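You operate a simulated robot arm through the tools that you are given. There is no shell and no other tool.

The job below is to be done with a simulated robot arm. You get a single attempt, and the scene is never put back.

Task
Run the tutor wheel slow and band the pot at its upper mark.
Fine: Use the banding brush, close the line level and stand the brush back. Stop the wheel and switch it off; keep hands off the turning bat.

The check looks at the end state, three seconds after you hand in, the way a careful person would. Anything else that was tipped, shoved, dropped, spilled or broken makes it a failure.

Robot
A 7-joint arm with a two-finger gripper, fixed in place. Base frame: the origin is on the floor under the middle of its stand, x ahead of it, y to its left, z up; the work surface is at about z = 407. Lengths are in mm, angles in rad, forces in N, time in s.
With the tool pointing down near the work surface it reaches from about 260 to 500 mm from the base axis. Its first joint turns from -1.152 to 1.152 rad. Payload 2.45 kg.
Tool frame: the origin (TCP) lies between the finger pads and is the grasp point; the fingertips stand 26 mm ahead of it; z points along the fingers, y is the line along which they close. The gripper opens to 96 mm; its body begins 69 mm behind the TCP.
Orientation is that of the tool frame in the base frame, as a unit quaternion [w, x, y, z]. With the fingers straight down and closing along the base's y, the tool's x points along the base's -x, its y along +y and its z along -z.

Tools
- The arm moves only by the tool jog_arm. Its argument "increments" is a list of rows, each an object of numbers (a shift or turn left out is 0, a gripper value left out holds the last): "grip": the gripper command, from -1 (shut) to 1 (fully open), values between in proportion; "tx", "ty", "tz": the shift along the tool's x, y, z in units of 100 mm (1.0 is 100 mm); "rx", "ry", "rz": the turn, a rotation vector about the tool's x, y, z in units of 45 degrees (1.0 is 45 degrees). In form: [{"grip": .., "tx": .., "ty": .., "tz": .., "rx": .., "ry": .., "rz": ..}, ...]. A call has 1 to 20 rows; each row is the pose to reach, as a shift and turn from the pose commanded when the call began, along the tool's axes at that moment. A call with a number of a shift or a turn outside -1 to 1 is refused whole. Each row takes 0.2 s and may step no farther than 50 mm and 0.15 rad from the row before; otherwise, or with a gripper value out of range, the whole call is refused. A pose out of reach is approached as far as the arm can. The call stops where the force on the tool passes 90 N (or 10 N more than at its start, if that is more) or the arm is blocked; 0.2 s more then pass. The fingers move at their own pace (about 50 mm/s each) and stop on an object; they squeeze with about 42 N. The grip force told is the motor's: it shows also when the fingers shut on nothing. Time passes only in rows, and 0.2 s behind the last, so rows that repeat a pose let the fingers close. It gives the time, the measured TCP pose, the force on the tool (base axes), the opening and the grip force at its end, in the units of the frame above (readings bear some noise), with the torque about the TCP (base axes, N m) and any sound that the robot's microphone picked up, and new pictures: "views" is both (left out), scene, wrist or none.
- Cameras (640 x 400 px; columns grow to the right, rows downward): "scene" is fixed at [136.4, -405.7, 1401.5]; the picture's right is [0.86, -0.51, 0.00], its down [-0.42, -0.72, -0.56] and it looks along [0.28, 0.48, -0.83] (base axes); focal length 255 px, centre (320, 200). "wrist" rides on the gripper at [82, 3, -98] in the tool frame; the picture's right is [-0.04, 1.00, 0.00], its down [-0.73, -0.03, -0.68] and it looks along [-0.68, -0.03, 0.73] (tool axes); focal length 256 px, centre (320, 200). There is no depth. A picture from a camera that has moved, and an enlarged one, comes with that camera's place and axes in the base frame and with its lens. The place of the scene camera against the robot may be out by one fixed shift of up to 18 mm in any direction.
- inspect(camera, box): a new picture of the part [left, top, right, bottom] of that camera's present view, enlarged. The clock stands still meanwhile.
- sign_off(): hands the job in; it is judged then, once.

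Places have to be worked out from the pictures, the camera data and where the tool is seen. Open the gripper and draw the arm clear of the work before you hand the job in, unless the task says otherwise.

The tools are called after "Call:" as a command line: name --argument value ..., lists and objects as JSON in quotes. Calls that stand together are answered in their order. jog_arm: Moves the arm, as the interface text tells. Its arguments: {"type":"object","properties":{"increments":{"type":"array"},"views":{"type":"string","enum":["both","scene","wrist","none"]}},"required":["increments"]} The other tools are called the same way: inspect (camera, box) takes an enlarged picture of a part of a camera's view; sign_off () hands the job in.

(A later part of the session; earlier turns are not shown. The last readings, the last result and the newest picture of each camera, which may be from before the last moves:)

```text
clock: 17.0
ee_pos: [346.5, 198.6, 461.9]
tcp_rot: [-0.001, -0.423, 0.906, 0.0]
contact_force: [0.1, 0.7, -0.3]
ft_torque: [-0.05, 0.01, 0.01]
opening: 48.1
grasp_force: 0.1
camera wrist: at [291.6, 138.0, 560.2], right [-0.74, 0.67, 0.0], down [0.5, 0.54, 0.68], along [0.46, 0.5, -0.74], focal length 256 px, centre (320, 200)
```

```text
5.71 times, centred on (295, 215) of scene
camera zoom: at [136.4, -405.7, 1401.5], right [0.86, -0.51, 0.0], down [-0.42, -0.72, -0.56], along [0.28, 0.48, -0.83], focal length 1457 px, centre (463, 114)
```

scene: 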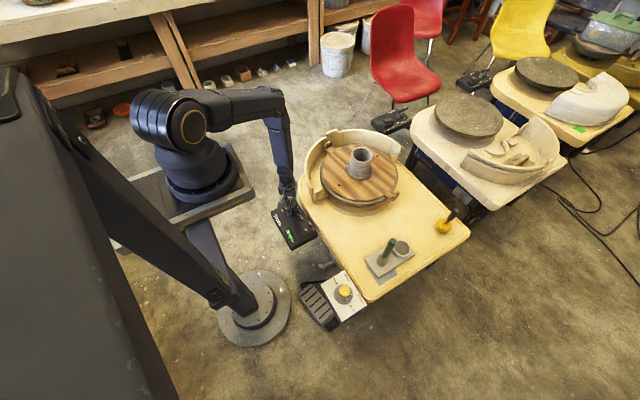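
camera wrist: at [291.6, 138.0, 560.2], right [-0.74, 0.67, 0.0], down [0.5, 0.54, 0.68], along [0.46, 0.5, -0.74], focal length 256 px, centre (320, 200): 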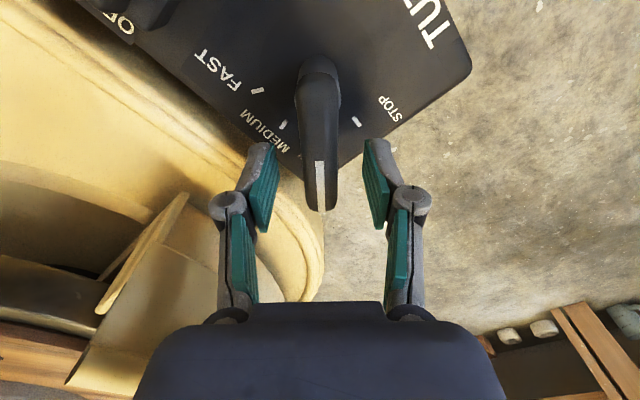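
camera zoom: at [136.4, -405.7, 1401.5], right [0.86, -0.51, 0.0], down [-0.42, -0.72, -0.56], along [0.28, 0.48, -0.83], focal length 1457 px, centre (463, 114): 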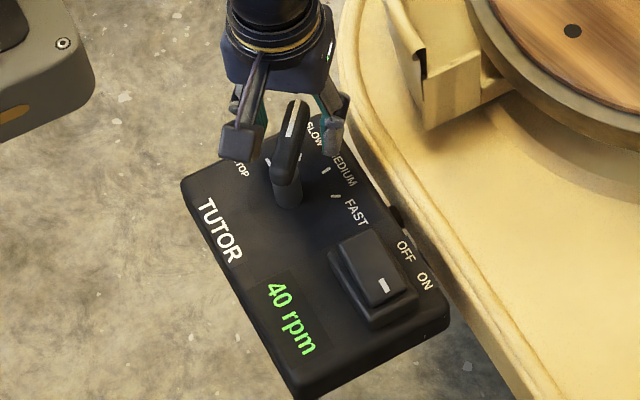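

The lever stays at SLOW with a steady 40 rpm. I'll lift clear of it and turn the hand back square before going over to the brush.

Call:
jog_arm --increments '[{"grip": 0, "tz": -0.2}, {"tz": -0.6}, {"tz": -1.0}]' --views "none"

Call:
jog_arm --increments '[{"grip": 1, "tz": -0.2, "rz": 0.185}, {"tz": -0.4, "rz": 0.37}, {"tz": -0.6, "rz": 0.555}, {"tz": -0.8, "rz": 0.74}, {"tz": -1.0, "rz": 0.925}, {"tz": -1.0, "rz": 1.0}]' --views "none"

Call:
jog_arm --increments '[{"grip": 1, "rz": 0.1111, "tz": -0.2, "ty": -0.3}, {"rz": 0.1111, "tz": -0.4, "ty": -0.7}, {"rz": 0.1111, "tz": -0.6, "ty": -1.0}]' --views "none"

Call:
jog_arm --increments '[{"grip": 1, "ty": -0.4, "tx": -0.2}, {"ty": -0.8, "tx": -0.4}, {"ty": -1.0, "tx": -0.5}]' --views "both"

Call:
inspect --camera "scene" --box '[270, 130, 420, 250]'

```text
clock: 17.8
ee_pos: [347.0, 198.8, 559.7]
tcp_rot: [-0.001, -0.422, 0.907, 0.001]
contact_force: [0.6, 0.4, -0.6]
ft_torque: [0.01, 0.01, 0.0]
opening: 48.0
grasp_force: 0.0
```

```text
clock: 19.2
ee_pos: [346.3, 199.7, 661.1]
tcp_rot: [-0.001, -0.043, 0.999, 0.0]
contact_force: [0.1, -0.3, 0.1]
ft_torque: [0.01, 0.0, 0.02]
opening: 95.7
grasp_force: 0.1
```

```text
clock: 20.0
ee_pos: [361.7, 100.2, 724.4]
tcp_rot: [-0.001, 0.0, 1.0, 0.0]
contact_force: [-0.8, -0.4, -0.5]
ft_torque: [0.01, 0.02, -0.02]
opening: 96.2
grasp_force: 0.0
```

```text
clock: 20.8
ee_pos: [406.7, -1.8, 719.3]
tcp_rot: [-0.002, 0.0, 1.0, 0.0]
contact_force: [-0.3, -0.1, 0.9]
ft_torque: [0.0, -0.01, 0.05]
opening: 96.0
grasp_force: 0.0
camera wrist: at [325.9, 1.2, 818.1], right [0.04, 1.0, 0.0], down [0.74, -0.03, 0.68], along [0.68, -0.03, -0.74], focal length 256 px, centre (320, 200)
```

scene: 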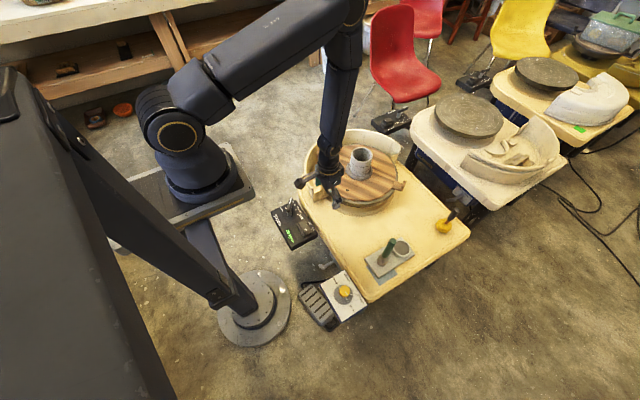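
wrist: 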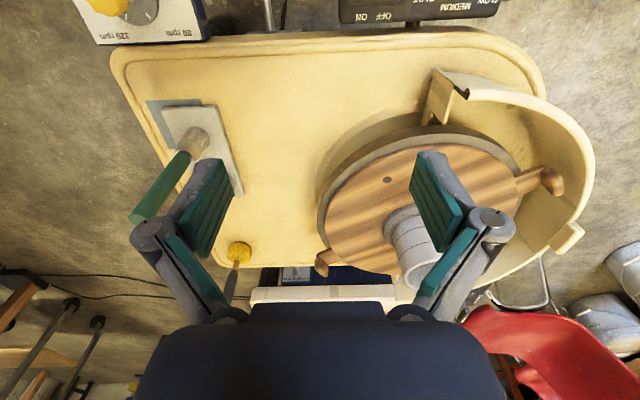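

```text
3.33 times, centred on (345, 190) of scene
camera zoom: at [136.4, -405.7, 1401.5], right [0.86, -0.51, 0.0], down [-0.42, -0.72, -0.56], along [0.28, 0.48, -0.83], focal length 850 px, centre (237, 233)
```

zoom: 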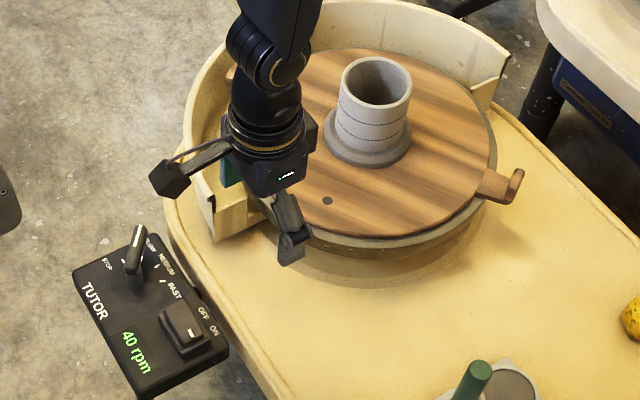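

Still 40 rpm and the bat is turning. I'll move on towards the brush and look at it from closer.

Call:
jog_arm --increments '[{"grip": 1, "ty": -0.4}, {"ty": -0.8}, {"ty": -1.0}]' --views "none"

Call:
jog_arm --increments '[{"grip": 1, "ty": -0.4}, {"ty": -0.8}, {"ty": -1.0}]' --views "both"

Call:
inspect --camera "wrist" --box '[200, 20, 440, 170]'

```text
clock: 21.6
ee_pos: [405.2, -102.1, 722.3]
tcp_rot: [0.0, 0.0, 1.0, 0.0]
contact_force: [0.0, 0.9, 0.6]
ft_torque: [-0.01, -0.02, 0.01]
opening: 96.0
grasp_force: 0.1
```

```text
clock: 22.4
ee_pos: [406.3, -202.8, 720.5]
tcp_rot: [-0.001, -0.001, 1.0, 0.001]
contact_force: [-0.2, -0.3, -0.4]
ft_torque: [0.01, 0.02, 0.0]
opening: 96.0
grasp_force: 0.0
camera wrist: at [325.2, -200.1, 819.0], right [0.04, 1.0, 0.0], down [0.73, -0.03, 0.68], along [0.68, -0.03, -0.74], focal length 256 px, centre (320, 200)
```

scene: 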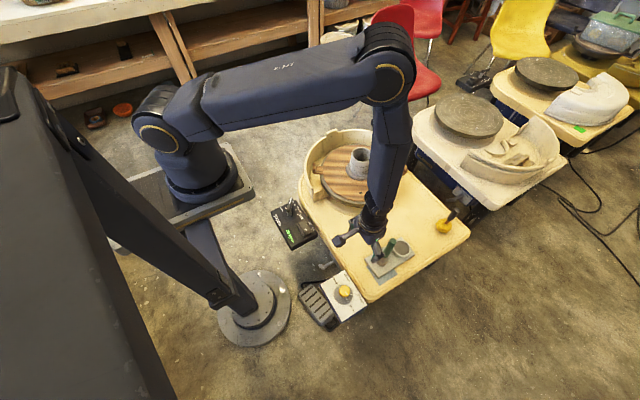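
wrist: 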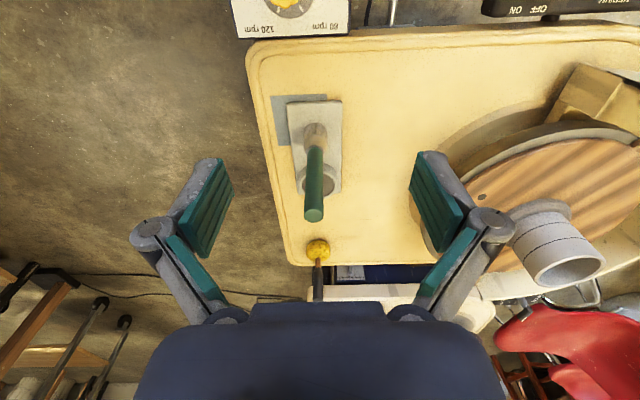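

```text
2.67 times, centred on (320, 95) of wrist
camera zoom: at [325.2, -200.1, 819.0], right [0.04, 1.0, 0.0], down [0.73, -0.03, 0.68], along [0.68, -0.03, -0.74], focal length 683 px, centre (320, 480)
```

zoom: 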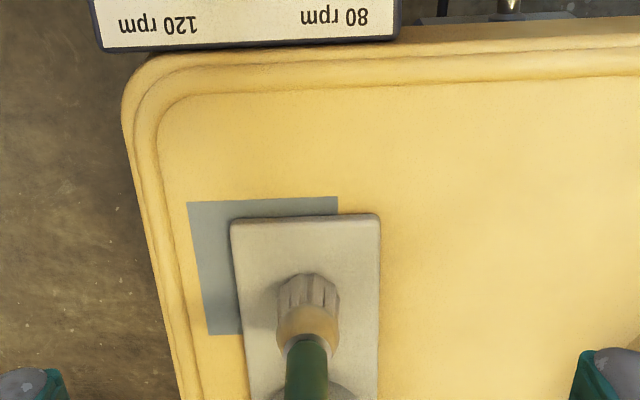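

The brush is now straight ahead. I'll enlarge its head, top and the cup.

Call:
inspect --camera "wrist" --box '[270, 90, 370, 160]'

Call:
inspect --camera "wrist" --box '[270, 150, 370, 270]'

Call:
inspect --camera "scene" --box '[330, 210, 430, 290]'

Call:
inspect --camera "wrist" --box '[460, 130, 640, 300]'

```text
5.71 times, centred on (320, 125) of wrist
camera zoom: at [325.2, -200.1, 819.0], right [0.04, 1.0, 0.0], down [0.73, -0.03, 0.68], along [0.68, -0.03, -0.74], focal length 1463 px, centre (320, 629)
```

zoom: 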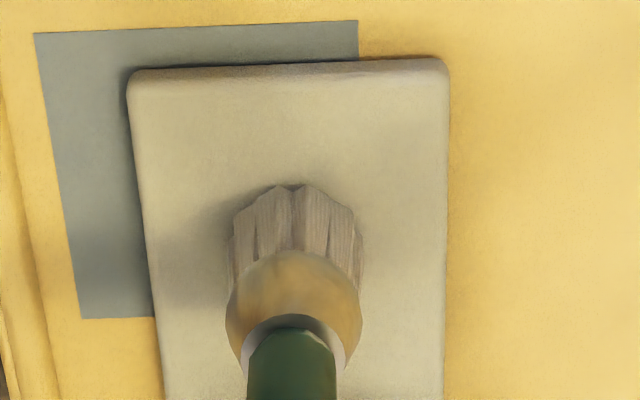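

```text
3.33 times, centred on (320, 210) of wrist
camera zoom: at [325.2, -200.1, 819.0], right [0.04, 1.0, 0.0], down [0.73, -0.03, 0.68], along [0.68, -0.03, -0.74], focal length 853 px, centre (320, 167)
```

zoom: 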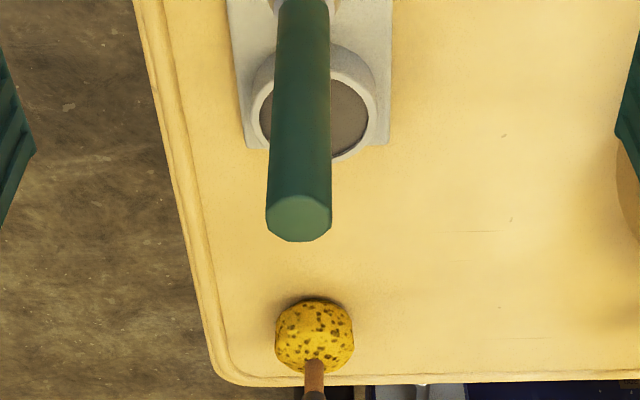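

```text
5.00 times, centred on (380, 250) of scene
camera zoom: at [136.4, -405.7, 1401.5], right [0.86, -0.51, 0.0], down [-0.42, -0.72, -0.56], along [0.28, 0.48, -0.83], focal length 1275 px, centre (20, -50)
```

zoom: 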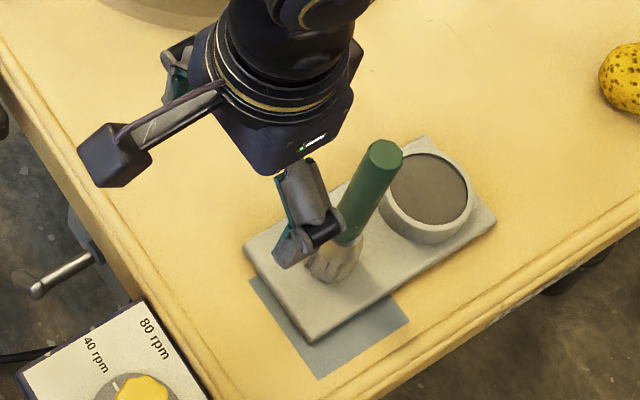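

```text
2.35 times, centred on (550, 215) of wrist
camera zoom: at [325.2, -200.1, 819.0], right [0.04, 1.0, 0.0], down [0.73, -0.03, 0.68], along [0.68, -0.03, -0.74], focal length 602 px, centre (-221, 165)
```

zoom: 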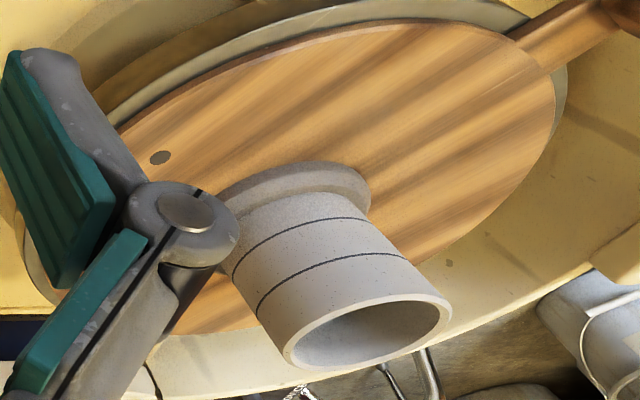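

The brush stands free and upright at about (532, -217), from roughly z=418 to z=617, with a 22 mm handle. I'll move over it with the fingers pointing down and half open, staying above its top.

Call:
jog_arm --increments '[{"grip": 0.3, "tx": -0.4, "ty": -0.05}, {"tx": -0.8, "ty": -0.1}, {"tx": -1.0, "ty": -0.156}]' --views "wrist"

Call:
inspect --camera "wrist" --box '[250, 80, 390, 180]'

```text
clock: 23.2
ee_pos: [506.2, -216.3, 719.5]
tcp_rot: [-0.002, -0.001, 1.0, 0.0]
contact_force: [-0.7, -1.0, -0.2]
ft_torque: [0.0, 0.01, 0.01]
opening: 62.5
grasp_force: 0.0
camera wrist: at [424.9, -215.0, 818.5], right [0.04, 1.0, 0.0], down [0.74, -0.03, 0.68], along [0.68, -0.03, -0.74], focal length 256 px, centre (320, 200)
```

wrist: 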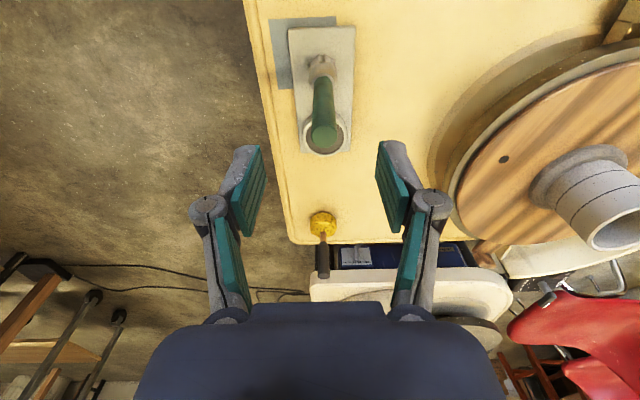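

```text
4.00 times, centred on (320, 130) of wrist
camera zoom: at [424.9, -215.0, 818.5], right [0.04, 1.0, 0.0], down [0.74, -0.03, 0.68], along [0.68, -0.03, -0.74], focal length 1024 px, centre (320, 480)
```

zoom: 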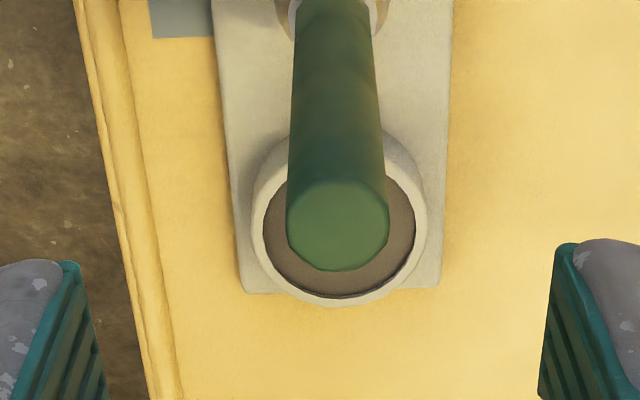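

The brush top triangulates to (534, -216, 617). I'll move directly over it and come down partway, then check the alignment between the fingers.

Call:
jog_arm --increments '[{"grip": 0.2, "tx": -0.15}, {"tx": -0.3, "ty": 0.005}, {"tx": -0.3, "ty": 0.005, "tz": 0.3}, {"tx": -0.3, "ty": 0.005, "tz": 0.6}, {"tx": -0.3, "ty": 0.005, "tz": 0.7}]' --views "both"

Call:
inspect --camera "scene" --box '[340, 190, 430, 280]'

Call:
inspect --camera "wrist" --box '[220, 60, 420, 220]'

```text
clock: 24.4
ee_pos: [535.0, -214.6, 650.6]
tcp_rot: [-0.002, 0.001, 1.0, 0.0]
contact_force: [-0.7, 0.1, 0.4]
ft_torque: [0.0, 0.01, -0.01]
opening: 57.4
grasp_force: 0.1
camera wrist: at [453.7, -212.6, 748.8], right [0.04, 1.0, 0.0], down [0.74, -0.03, 0.68], along [0.68, -0.03, -0.74], focal length 256 px, centre (320, 200)
```

scene: 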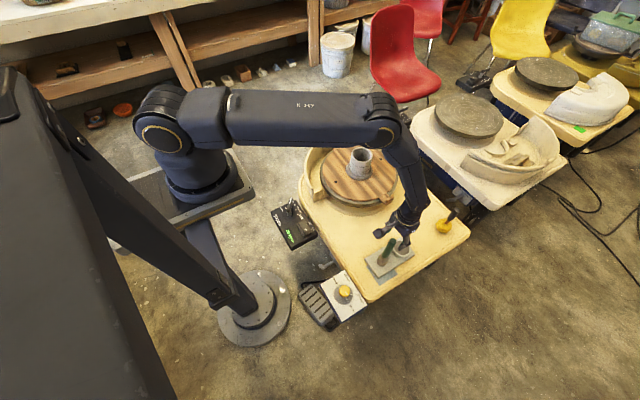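
wrist: 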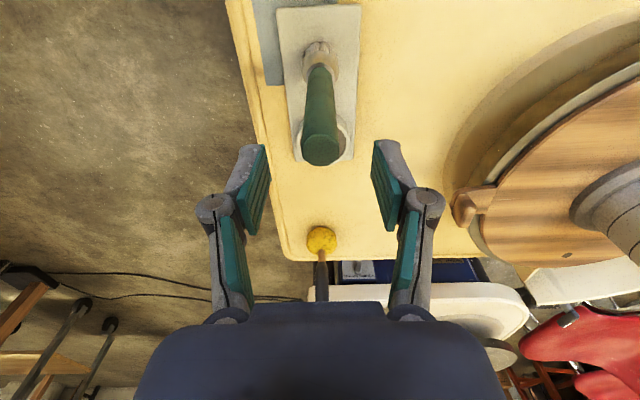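

```text
4.44 times, centred on (385, 235) of scene
camera zoom: at [136.4, -405.7, 1401.5], right [0.86, -0.51, 0.0], down [-0.42, -0.72, -0.56], along [0.28, 0.48, -0.83], focal length 1133 px, centre (31, 44)
```

zoom: 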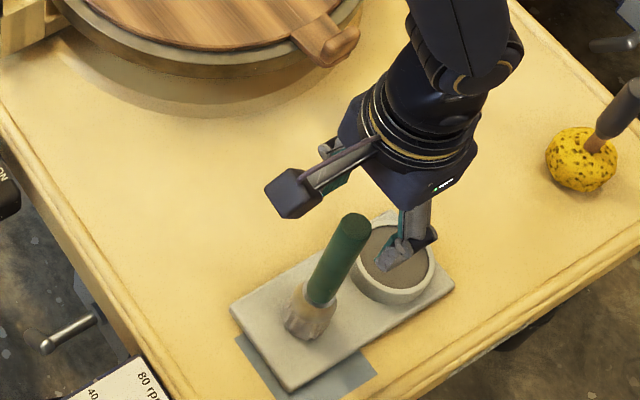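

```text
2.50 times, centred on (320, 140) of wrist
camera zoom: at [453.7, -212.6, 748.8], right [0.04, 1.0, 0.0], down [0.74, -0.03, 0.68], along [0.68, -0.03, -0.74], focal length 640 px, centre (320, 350)
```

zoom: 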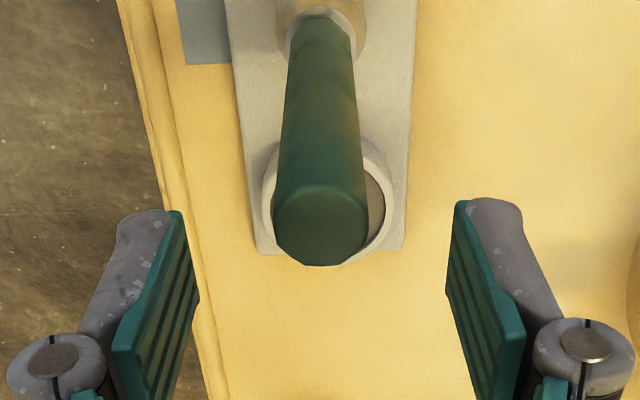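

The handle is centred between the fingers. I'll lower so the pads take the top 50 mm of the handle, checking before closing.

Call:
jog_arm --increments '[{"grip": 0.1, "tz": 0.2}, {"tz": 0.4}, {"grip": -0.1, "tz": 0.62}, {"grip": -0.2, "tz": 0.62}]' --views "both"

Call:
inspect --camera "wrist" --box '[220, 60, 420, 240]'

Call:
inspect --camera "scene" --box '[340, 200, 430, 290]'

```text
clock: 25.4
ee_pos: [537.2, -216.5, 588.8]
tcp_rot: [-0.001, 0.0, 1.0, 0.001]
contact_force: [0.0, 0.2, 0.1]
ft_torque: [0.02, 0.02, -0.01]
opening: 38.3
grasp_force: 0.1
camera wrist: at [455.4, -213.0, 687.2], right [0.04, 1.0, 0.0], down [0.73, -0.03, 0.68], along [0.68, -0.03, -0.74], focal length 256 px, centre (320, 200)
```

scene: 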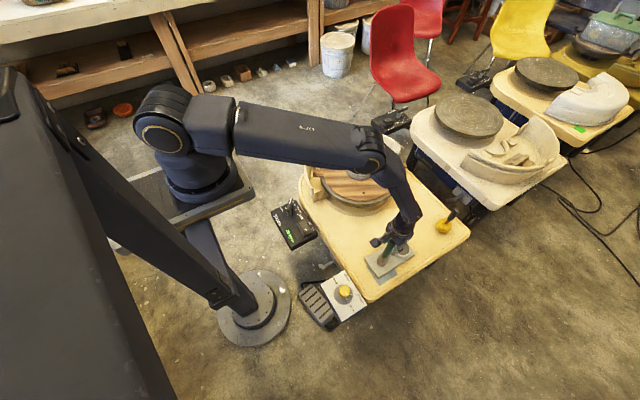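
wrist: 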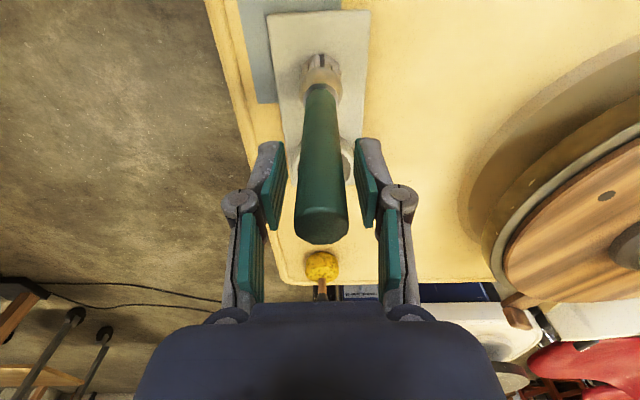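

```text
2.22 times, centred on (320, 150) of wrist
camera zoom: at [455.4, -213.0, 687.2], right [0.04, 1.0, 0.0], down [0.73, -0.03, 0.68], along [0.68, -0.03, -0.74], focal length 569 px, centre (320, 311)
```

zoom: 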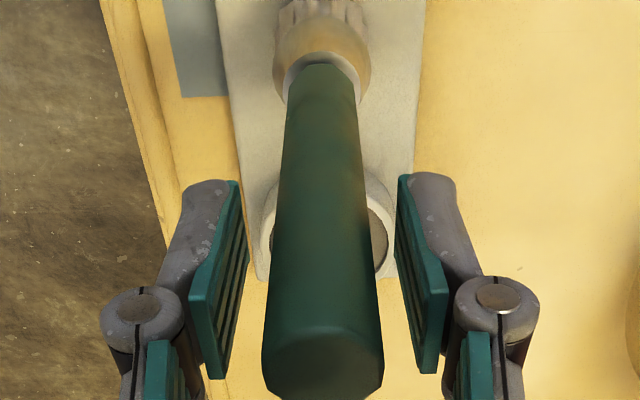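

```text
4.44 times, centred on (385, 245) of scene
camera zoom: at [136.4, -405.7, 1401.5], right [0.86, -0.51, 0.0], down [-0.42, -0.72, -0.56], along [0.28, 0.48, -0.83], focal length 1133 px, centre (31, 0)
```

zoom: 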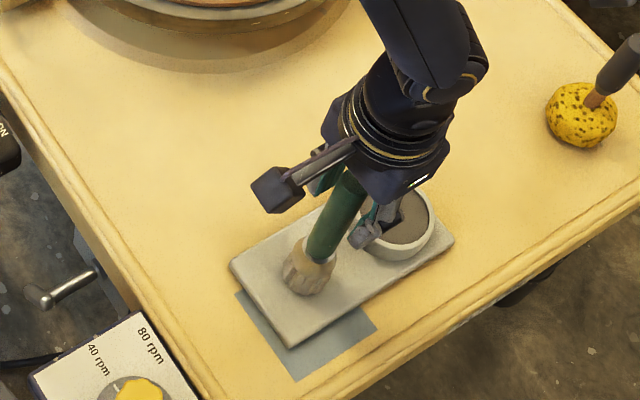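

The handle is centred, so I'll close and grip. The brush stands here with the TCP commanded at about (534.3, -216.5, 590), which I'll use later to set it back.

Call:
jog_arm --increments '[{"grip": -0.4}, {"grip": -0.5}, {"grip": -1}, {"grip": -1}, {"grip": -1}]' --views "both"

Call:
inspect --camera "scene" --box '[340, 200, 430, 290]'

```text
clock: 26.6
ee_pos: [535.9, -215.9, 588.4]
tcp_rot: [-0.001, 0.001, 1.0, 0.0]
contact_force: [0.2, 0.1, 0.2]
ft_torque: [0.05, -0.01, 0.0]
opening: 23.0
grasp_force: 42.5
camera wrist: at [455.3, -213.0, 687.4], right [0.04, 1.0, 0.0], down [0.74, -0.03, 0.68], along [0.68, -0.03, -0.74], focal length 256 px, centre (320, 200)
```

scene: 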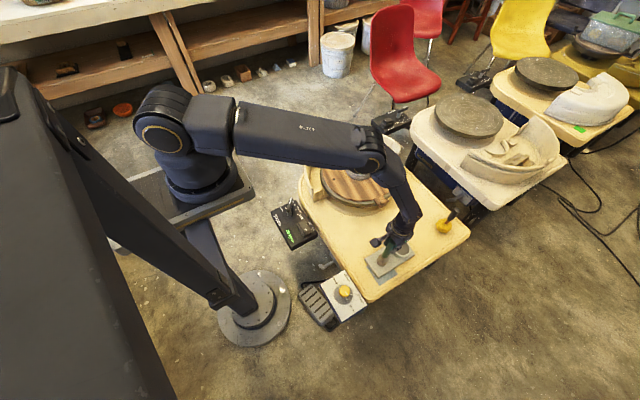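
wrist: 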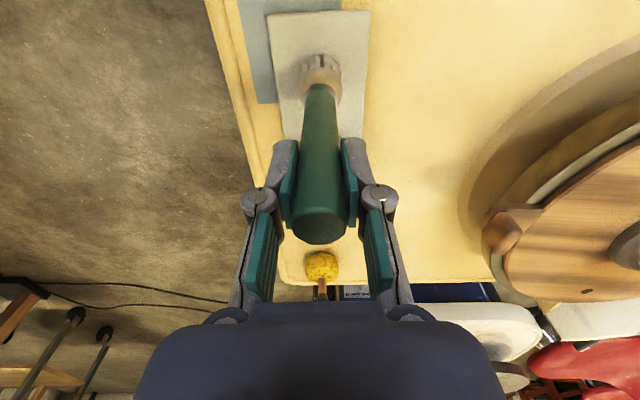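

```text
4.44 times, centred on (385, 245) of scene
camera zoom: at [136.4, -405.7, 1401.5], right [0.86, -0.51, 0.0], down [-0.42, -0.72, -0.56], along [0.28, 0.48, -0.83], focal length 1133 px, centre (31, 0)
```

zoom: 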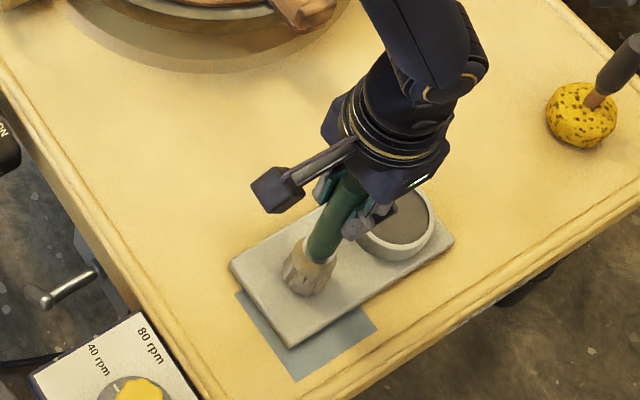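

The brush is gripped at 23 mm. I'll lift it straight up and check that it comes free of the tile cleanly.

Call:
jog_arm --increments '[{"grip": -1, "tz": -0.05}, {"tz": -0.2}, {"tz": -0.45}, {"tz": -0.7}]' --views "both"

Call:
inspect --camera "scene" --box '[340, 190, 440, 290]'

Call:
inspect --camera "wrist" --box '[220, 0, 420, 160]'

```text
clock: 27.6
ee_pos: [536.4, -214.8, 662.4]
tcp_rot: [-0.002, 0.0, 1.0, 0.0]
contact_force: [-0.6, -0.7, -0.4]
ft_torque: [-0.02, 0.03, 0.01]
opening: 22.8
grasp_force: 42.0
camera wrist: at [454.7, -211.5, 759.8], right [0.04, 1.0, 0.0], down [0.74, -0.03, 0.68], along [0.68, -0.03, -0.74], focal length 256 px, centre (320, 200)
```

scene: 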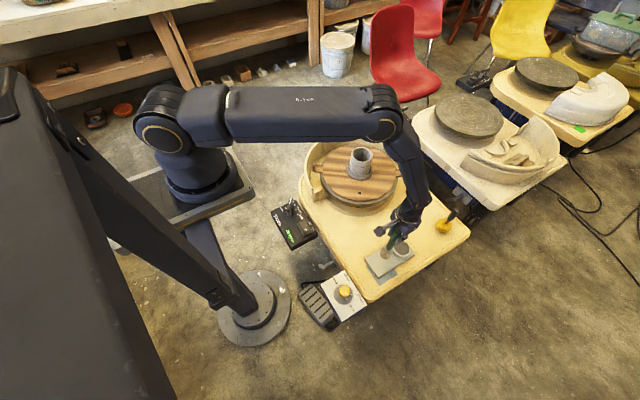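
wrist: 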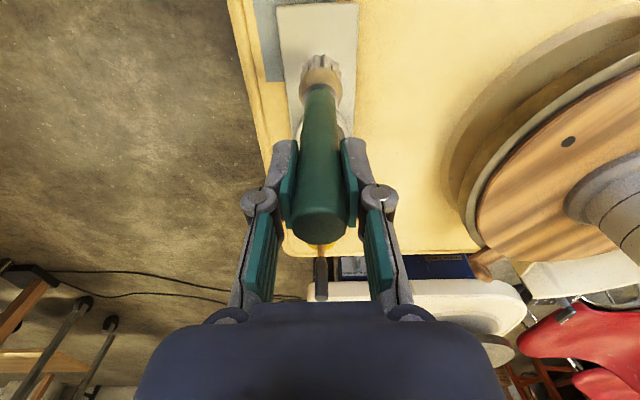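

```text
4.00 times, centred on (390, 240) of scene
camera zoom: at [136.4, -405.7, 1401.5], right [0.86, -0.51, 0.0], down [-0.42, -0.72, -0.56], along [0.28, 0.48, -0.83], focal length 1020 px, centre (40, 40)
```

zoom: 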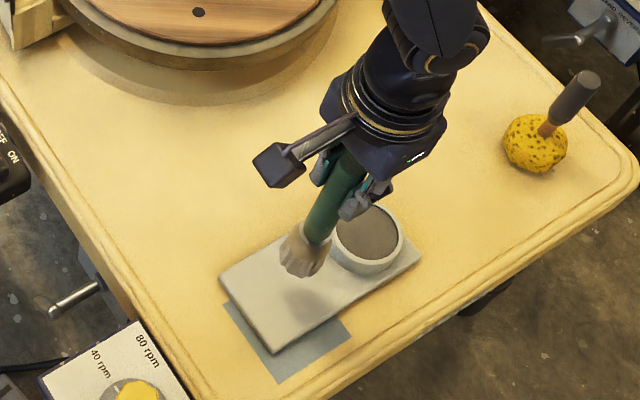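

```text
2.50 times, centred on (320, 80) of wrist
camera zoom: at [454.7, -211.5, 759.8], right [0.04, 1.0, 0.0], down [0.74, -0.03, 0.68], along [0.68, -0.03, -0.74], focal length 640 px, centre (320, 500)
```

zoom: 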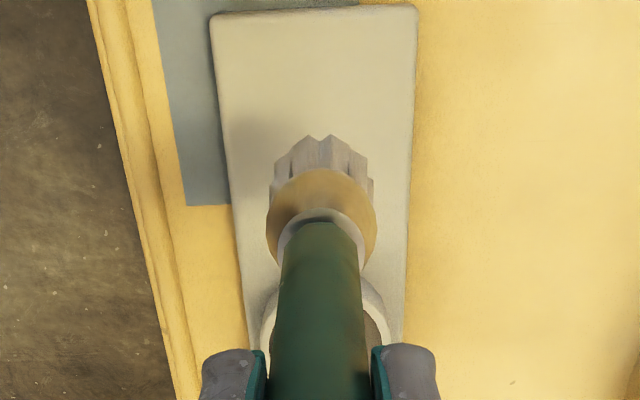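

The tile stayed put and the brush is free, with its tip about 172 mm below the TCP. The slip cup is centred near (634, -217) with its rim around z=437. I'll tilt the hand 20° outward and bring the tip above the cup to load the brush.

Call:
jog_arm --increments '[{"grip": -1, "tx": -0.1, "ry": -0.15}, {"tx": -0.25, "ry": -0.3}, {"tx": -0.41, "ry": -0.444}, {"tx": -0.41, "tz": 0.11, "ry": -0.444}]' --views "both"

Call:
inspect --camera "scene" --box '[350, 190, 450, 290]'

Call:
inspect --camera "wrist" --box '[220, 40, 420, 180]'

```text
clock: 28.6
ee_pos: [577.1, -216.7, 648.0]
tcp_rot: [0.172, 0.0, 0.985, -0.001]
contact_force: [0.8, 0.4, -0.8]
ft_torque: [0.0, 0.06, 0.02]
opening: 22.8
grasp_force: 42.2
camera wrist: at [467.3, -214.0, 713.0], right [0.04, 1.0, 0.01], down [0.46, -0.03, 0.89], along [0.89, -0.03, -0.46], focal length 256 px, centre (320, 200)
```

scene: 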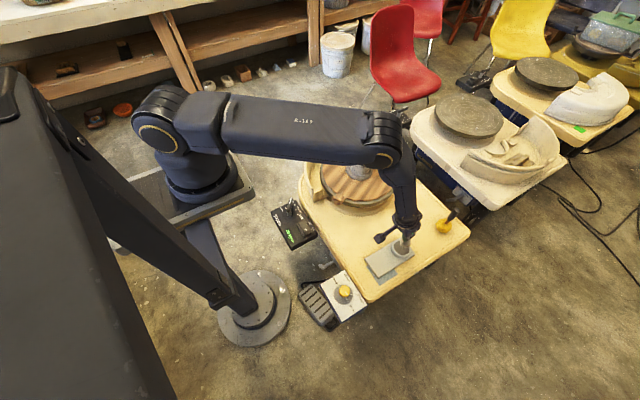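
wrist: 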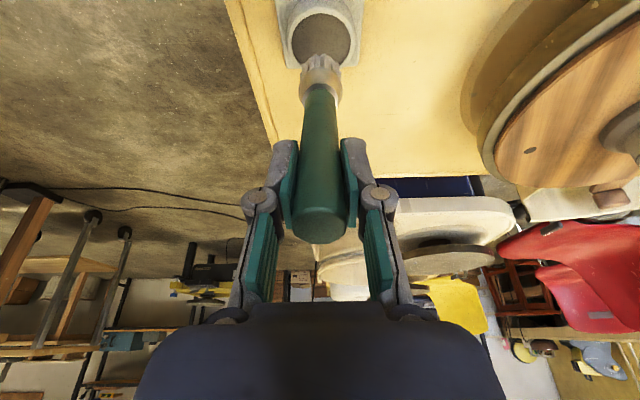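

```text
4.00 times, centred on (400, 240) of scene
camera zoom: at [136.4, -405.7, 1401.5], right [0.86, -0.51, 0.0], down [-0.42, -0.72, -0.56], along [0.28, 0.48, -0.83], focal length 1020 px, centre (0, 40)
```

zoom: 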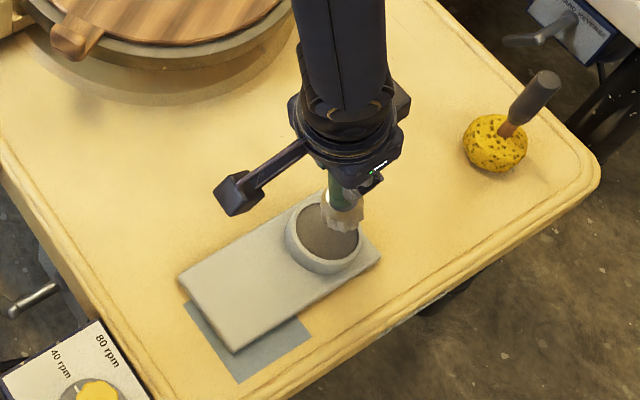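

```text
2.86 times, centred on (320, 110) of wrist
camera zoom: at [467.3, -214.0, 713.0], right [0.04, 1.0, 0.01], down [0.46, -0.03, 0.89], along [0.89, -0.03, -0.46], focal length 731 px, centre (320, 457)
```

zoom: 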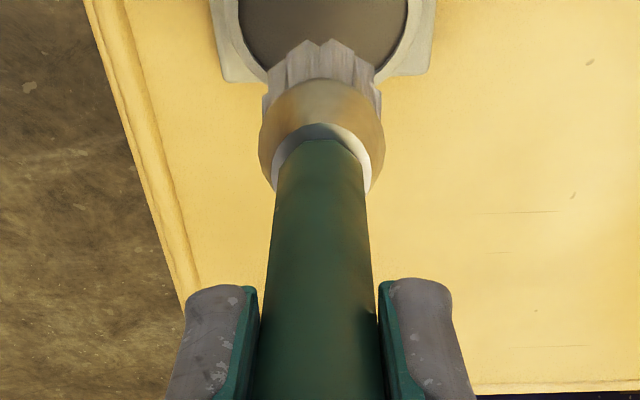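

The tip is above the cup, within a few millimetres of centre. I'll lower straight down to about the slip surface and check with both cameras.

Call:
jog_arm --increments '[{"grip": -1, "tx": 0.0872, "tz": 0.174}, {"tx": 0.155, "tz": 0.362}, {"tx": 0.202, "tz": 0.493}]' --views "both"

Call:
inspect --camera "scene" --box '[370, 215, 430, 275]'

Call:
inspect --camera "wrist" --box '[240, 20, 400, 120]'

```text
clock: 29.4
ee_pos: [578.5, -217.3, 597.5]
tcp_rot: [0.177, 0.001, 0.984, -0.002]
contact_force: [-3.8, 3.4, 32.8]
ft_torque: [0.47, -0.66, 0.11]
opening: 23.5
grasp_force: 42.2
camera wrist: at [467.3, -214.4, 661.6], right [0.04, 1.0, 0.01], down [0.45, -0.03, 0.89], along [0.89, -0.03, -0.45], focal length 256 px, centre (320, 200)
```

scene: 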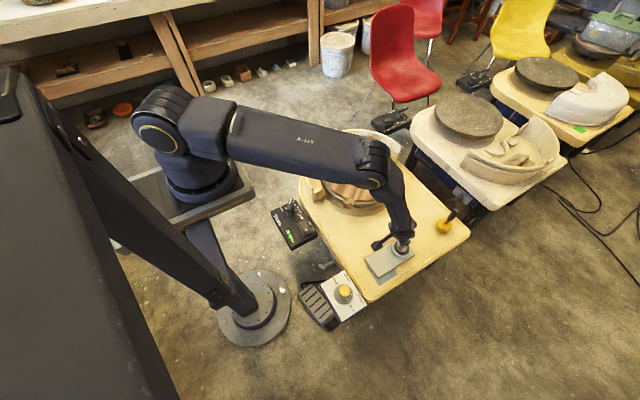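
wrist: 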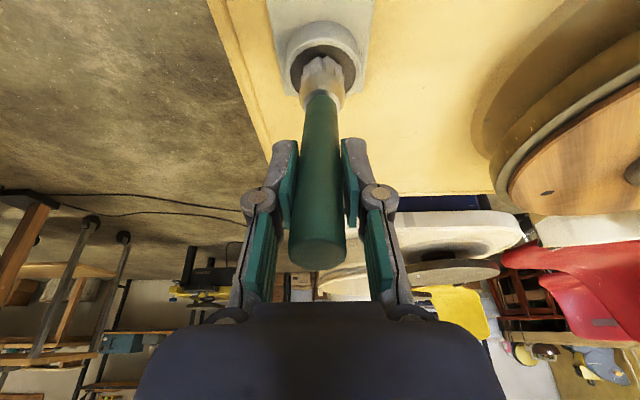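

```text
6.67 times, centred on (400, 245) of scene
camera zoom: at [135.8, -405.4, 1401.6], right [0.86, -0.51, 0.0], down [-0.42, -0.72, -0.56], along [0.28, 0.48, -0.83], focal length 1700 px, centre (-213, -100)
```

zoom: 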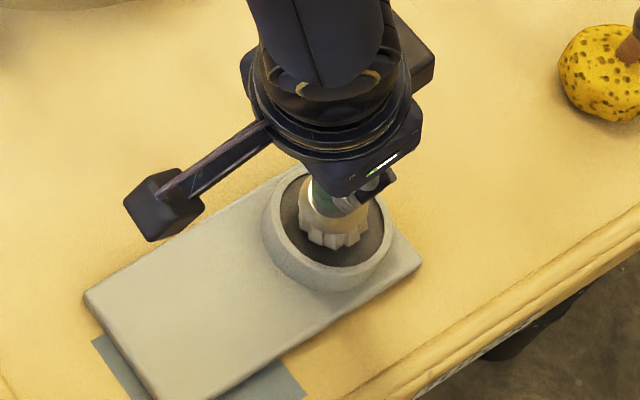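

```text
4.00 times, centred on (320, 70) of wrist
camera zoom: at [467.3, -214.4, 661.6], right [0.04, 1.0, 0.01], down [0.45, -0.03, 0.89], along [0.89, -0.03, -0.45], focal length 1024 px, centre (320, 720)
```

zoom: 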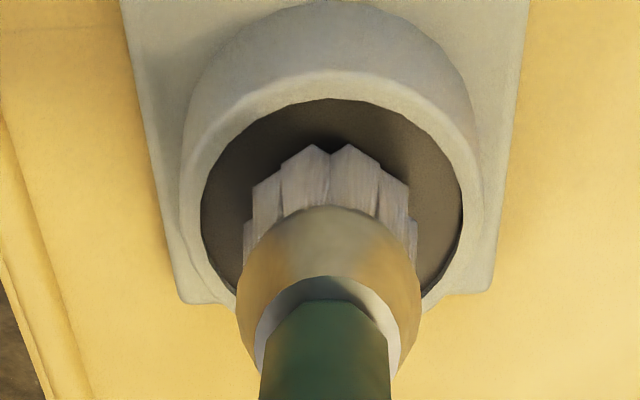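

The bristles have met the slip, with 33 N of upward force, and the handle seems to have slid a little up in the grip. The tile hasn't moved. I'll ease straight up and look at the tip and the grip.

Call:
jog_arm --increments '[{"grip": -1, "tx": -0.0137, "tz": -0.0376}, {"tx": -0.034, "tz": -0.094}, {"tx": -0.137, "tz": -0.376}, {"tx": -0.205, "tz": -0.564}]' --views "both"

Call:
inspect --camera "scene" --box '[360, 200, 430, 270]'

Call:
inspect --camera "wrist" --box '[240, 20, 400, 120]'

Call:
inspect --camera "wrist" --box '[220, 100, 420, 280]'

```text
clock: 30.4
ee_pos: [574.7, -214.1, 654.4]
tcp_rot: [0.172, 0.001, 0.985, 0.0]
contact_force: [-0.6, 0.8, -2.2]
ft_torque: [0.0, 0.06, -0.02]
opening: 22.8
grasp_force: 42.3
camera wrist: at [464.3, -211.4, 718.7], right [0.04, 1.0, 0.01], down [0.46, -0.03, 0.89], along [0.89, -0.03, -0.46], focal length 256 px, centre (320, 200)
```

scene: 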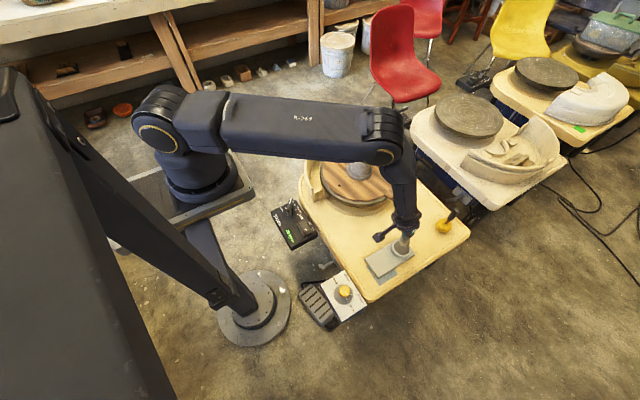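
wrist: 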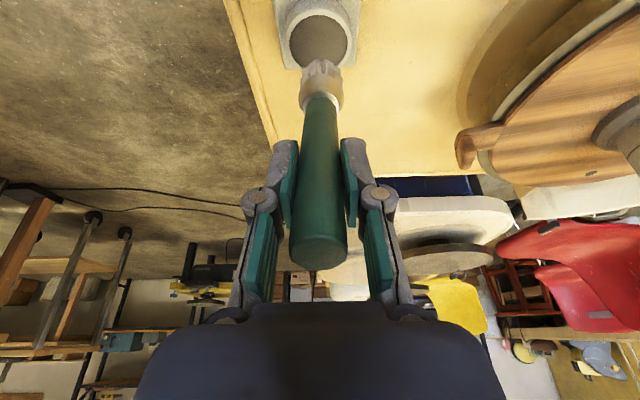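

```text
5.71 times, centred on (395, 235) of scene
camera zoom: at [136.4, -405.7, 1401.5], right [0.86, -0.51, 0.0], down [-0.42, -0.72, -0.56], along [0.28, 0.48, -0.83], focal length 1457 px, centre (-109, 0)
```

zoom: 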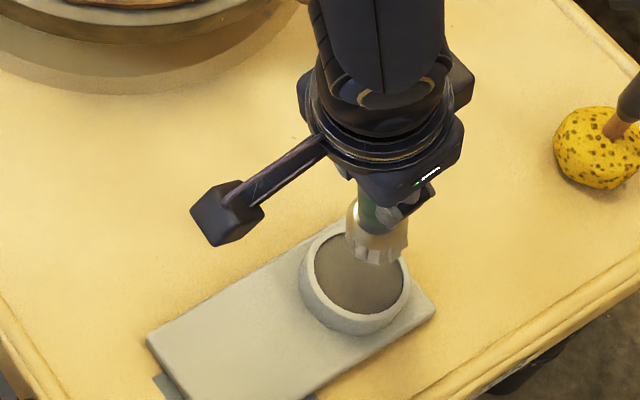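

```text
4.00 times, centred on (320, 70) of wrist
camera zoom: at [464.3, -211.4, 718.7], right [0.04, 1.0, 0.01], down [0.46, -0.03, 0.89], along [0.89, -0.03, -0.46], focal length 1024 px, centre (320, 720)
```

zoom: 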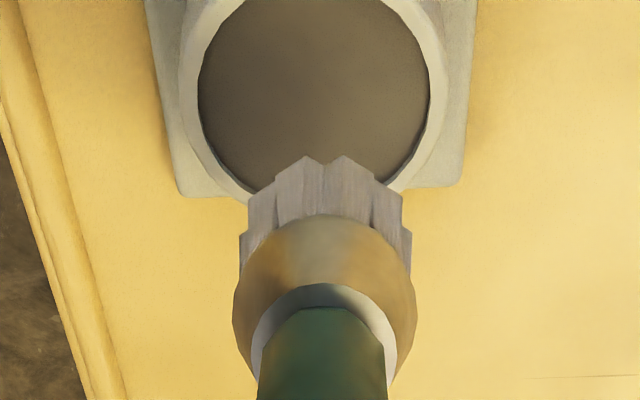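

```text
2.22 times, centred on (320, 190) of wrist
camera zoom: at [464.3, -211.4, 718.7], right [0.04, 1.0, 0.01], down [0.46, -0.03, 0.89], along [0.89, -0.03, -0.46], focal length 569 px, centre (320, 222)
```

zoom: 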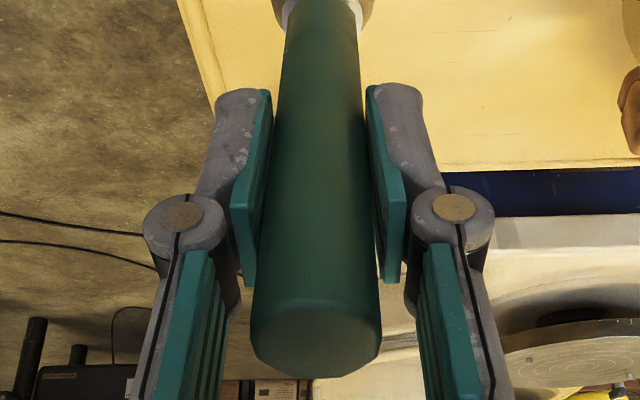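

The brush slid about 15 mm up in the grip, so its tip is now roughly 157 mm beyond the TCP. It is still straight and has touched the slip, and the cup and tile haven't moved. I'll carry it up and across, well clear of the wheel.

Call:
jog_arm --increments '[{"grip": -1, "tx": 0.137, "ty": 0.25, "tz": -0.21}, {"tx": 0.274, "ty": 0.5, "tz": -0.42}, {"tx": 0.41, "ty": 0.75, "tz": -0.63}, {"tx": 0.547, "ty": 1.0, "tz": -0.838}]' --views "none"

Call:
jog_arm --increments '[{"grip": -1, "tx": 0.188, "ty": 0.33, "tz": -0.068}, {"tx": 0.376, "ty": 0.67, "tz": -0.137}, {"tx": 0.564, "ty": 1.0, "tz": -0.205}]' --views "none"

Call:
jog_arm --increments '[{"grip": -1, "ty": 0.33}, {"ty": 0.67}, {"ty": 1.0}, {"ty": 1.0}]' --views "both"

Call:
inspect --camera "wrist" --box '[180, 0, 480, 190]'

Call:
inspect --camera "scene" --box '[270, 120, 420, 240]'

```text
clock: 31.4
ee_pos: [493.5, -116.4, 718.2]
tcp_rot: [0.173, 0.001, 0.985, -0.001]
contact_force: [-0.9, 0.3, -1.4]
ft_torque: [0.02, 0.06, -0.03]
opening: 23.0
grasp_force: 41.9
```

```text
clock: 32.2
ee_pos: [429.4, -17.6, 716.5]
tcp_rot: [0.172, 0.0, 0.985, 0.0]
contact_force: [0.1, 0.0, -0.9]
ft_torque: [-0.02, 0.03, 0.01]
opening: 22.6
grasp_force: 42.3
```

```text
clock: 33.2
ee_pos: [433.9, 84.4, 717.4]
tcp_rot: [0.172, 0.0, 0.985, 0.0]
contact_force: [0.1, -0.1, -2.1]
ft_torque: [0.0, 0.08, -0.03]
opening: 22.9
grasp_force: 41.8
camera wrist: at [323.0, 86.6, 782.1], right [0.04, 1.0, 0.01], down [0.46, -0.03, 0.89], along [0.89, -0.03, -0.46], focal length 256 px, centre (320, 200)
```

scene: 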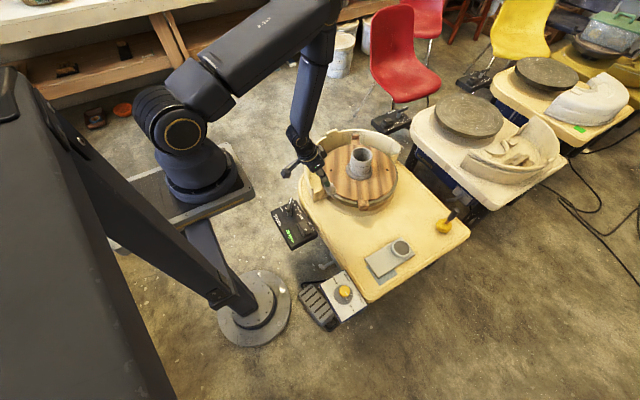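
wrist: 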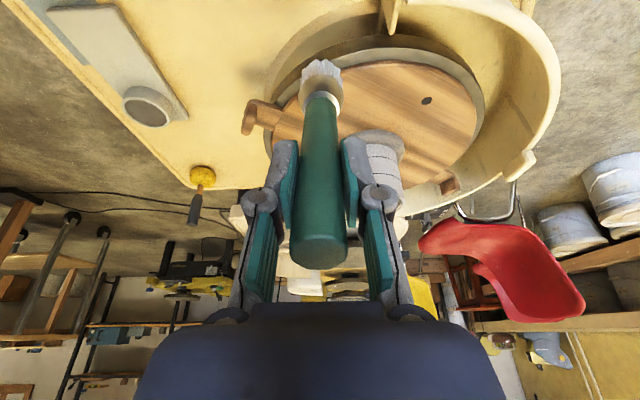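

```text
2.11 times, centred on (330, 95) of wrist
camera zoom: at [323.0, 86.6, 782.1], right [0.04, 1.0, 0.01], down [0.46, -0.03, 0.89], along [0.89, -0.03, -0.46], focal length 539 px, centre (299, 421)
```

zoom: 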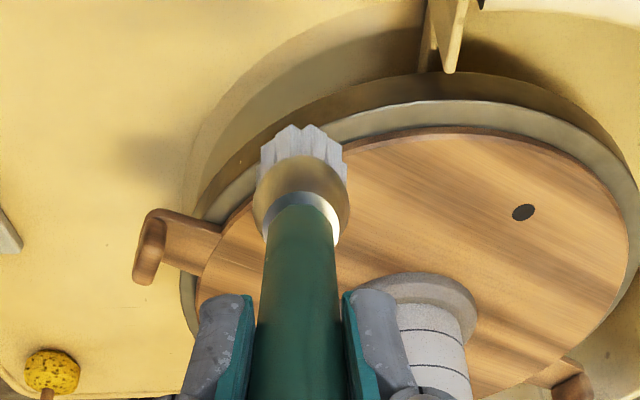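

```text
3.33 times, centred on (345, 180) of scene
camera zoom: at [136.5, -405.7, 1401.5], right [0.86, -0.51, 0.0], down [-0.42, -0.72, -0.56], along [0.28, 0.48, -0.83], focal length 850 px, centre (237, 267)
```

zoom: 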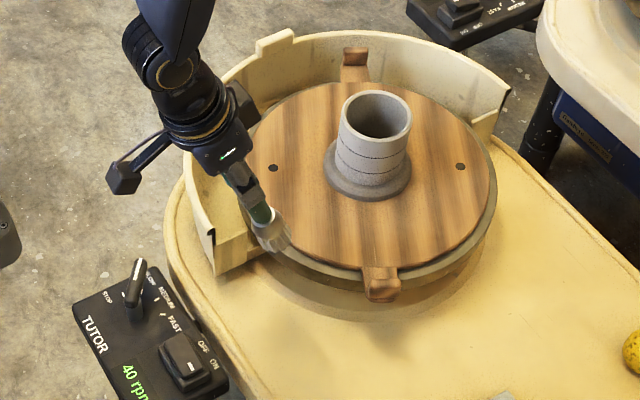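

Everything is clear here and the wheel still reads 40 rpm. I'll yaw the hand about 15° towards the pot and begin pitching the brush up towards horizontal, keeping it high.

Call:
jog_arm --increments '[{"grip": -1, "rx": -0.057, "rz": -0.157}, {"rx": -0.114, "rz": -0.3133}, {"rx": -0.114, "rz": -0.3133}]' --views "none"

Call:
jog_arm --increments '[{"grip": -1, "ry": -0.17}, {"ry": -0.34}, {"ry": -0.51}, {"ry": -0.68}, {"ry": -0.85}, {"ry": -1.0}, {"ry": -1.0}]' --views "both"

```text
clock: 34.0
ee_pos: [433.8, 83.3, 716.5]
tcp_rot: [0.17, -0.129, 0.977, 0.022]
contact_force: [0.4, 0.9, -0.6]
ft_torque: [-0.01, 0.05, 0.01]
opening: 22.8
grasp_force: 41.8
```

```text
clock: 35.6
ee_pos: [433.9, 86.3, 715.7]
tcp_rot: [0.532, -0.11, 0.837, 0.07]
contact_force: [-0.4, 0.6, -1.1]
ft_torque: [-0.03, 0.09, -0.02]
opening: 23.2
grasp_force: 41.7
camera wrist: at [313.8, 55.9, 683.3], right [-0.24, 0.97, 0.04], down [-0.29, -0.11, 0.95], along [0.93, 0.22, 0.3], focal length 256 px, centre (320, 200)
```

scene: 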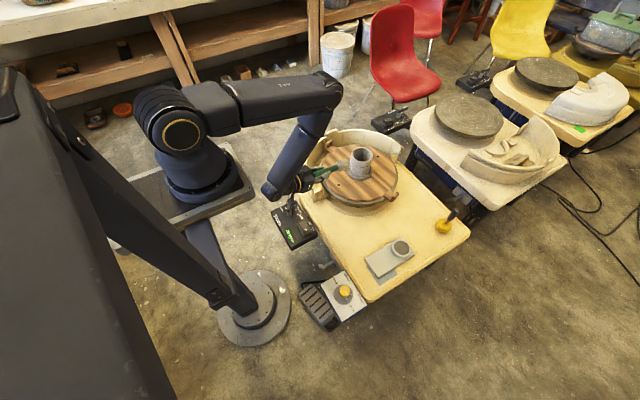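
wrist: 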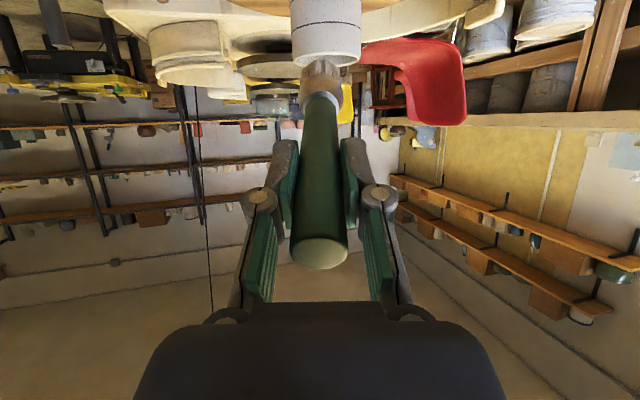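

The pitch is 65°, and the pot sits straight along the brush axis in the wrist view. I'll finish pitching to horizontal while still high and well back from the pot.

Call:
jog_arm --increments '[{"grip": -1, "ry": -0.15}, {"ry": -0.3}, {"ry": -0.45}, {"ry": -0.556}, {"ry": -0.556}]' --views "both"

Call:
inspect --camera "scene" --box '[260, 120, 410, 240]'

```text
clock: 36.8
ee_pos: [434.9, 84.3, 716.6]
tcp_rot: [0.7, -0.093, 0.702, 0.092]
contact_force: [-0.1, -0.5, -0.8]
ft_torque: [-0.05, 0.11, 0.01]
opening: 23.1
grasp_force: 41.7
camera wrist: at [338.9, 61.7, 634.8], right [-0.26, 0.97, 0.04], down [-0.65, -0.2, 0.73], along [0.72, 0.16, 0.68], focal length 256 px, centre (320, 200)
```

scene: 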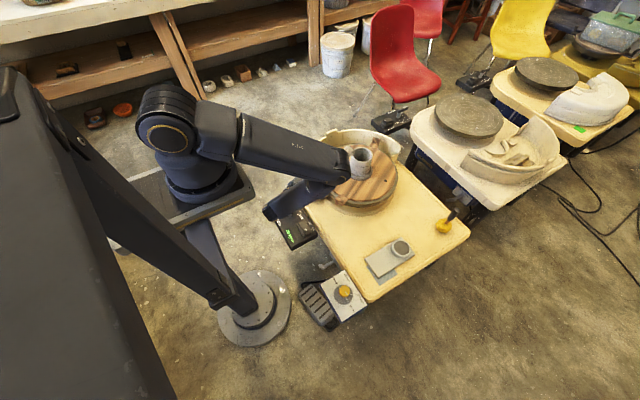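
wrist: 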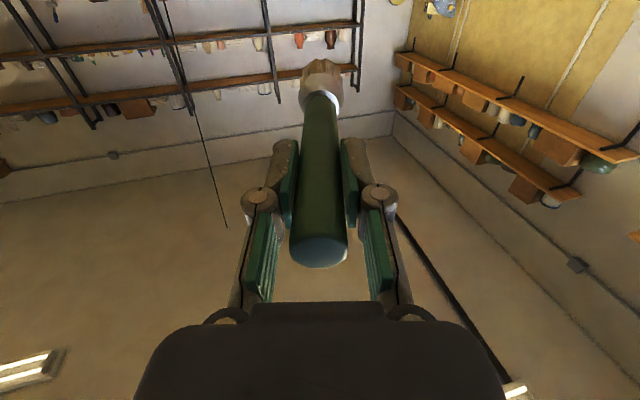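

```text
3.33 times, centred on (335, 180) of scene
camera zoom: at [136.4, -405.7, 1401.5], right [0.86, -0.51, 0.0], down [-0.42, -0.72, -0.56], along [0.28, 0.48, -0.83], focal length 850 px, centre (270, 267)
```

zoom: 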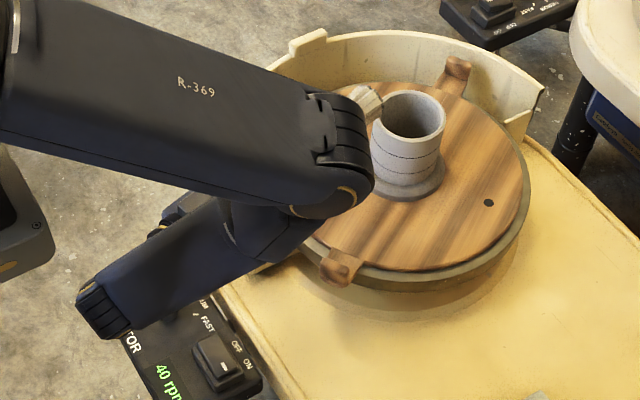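

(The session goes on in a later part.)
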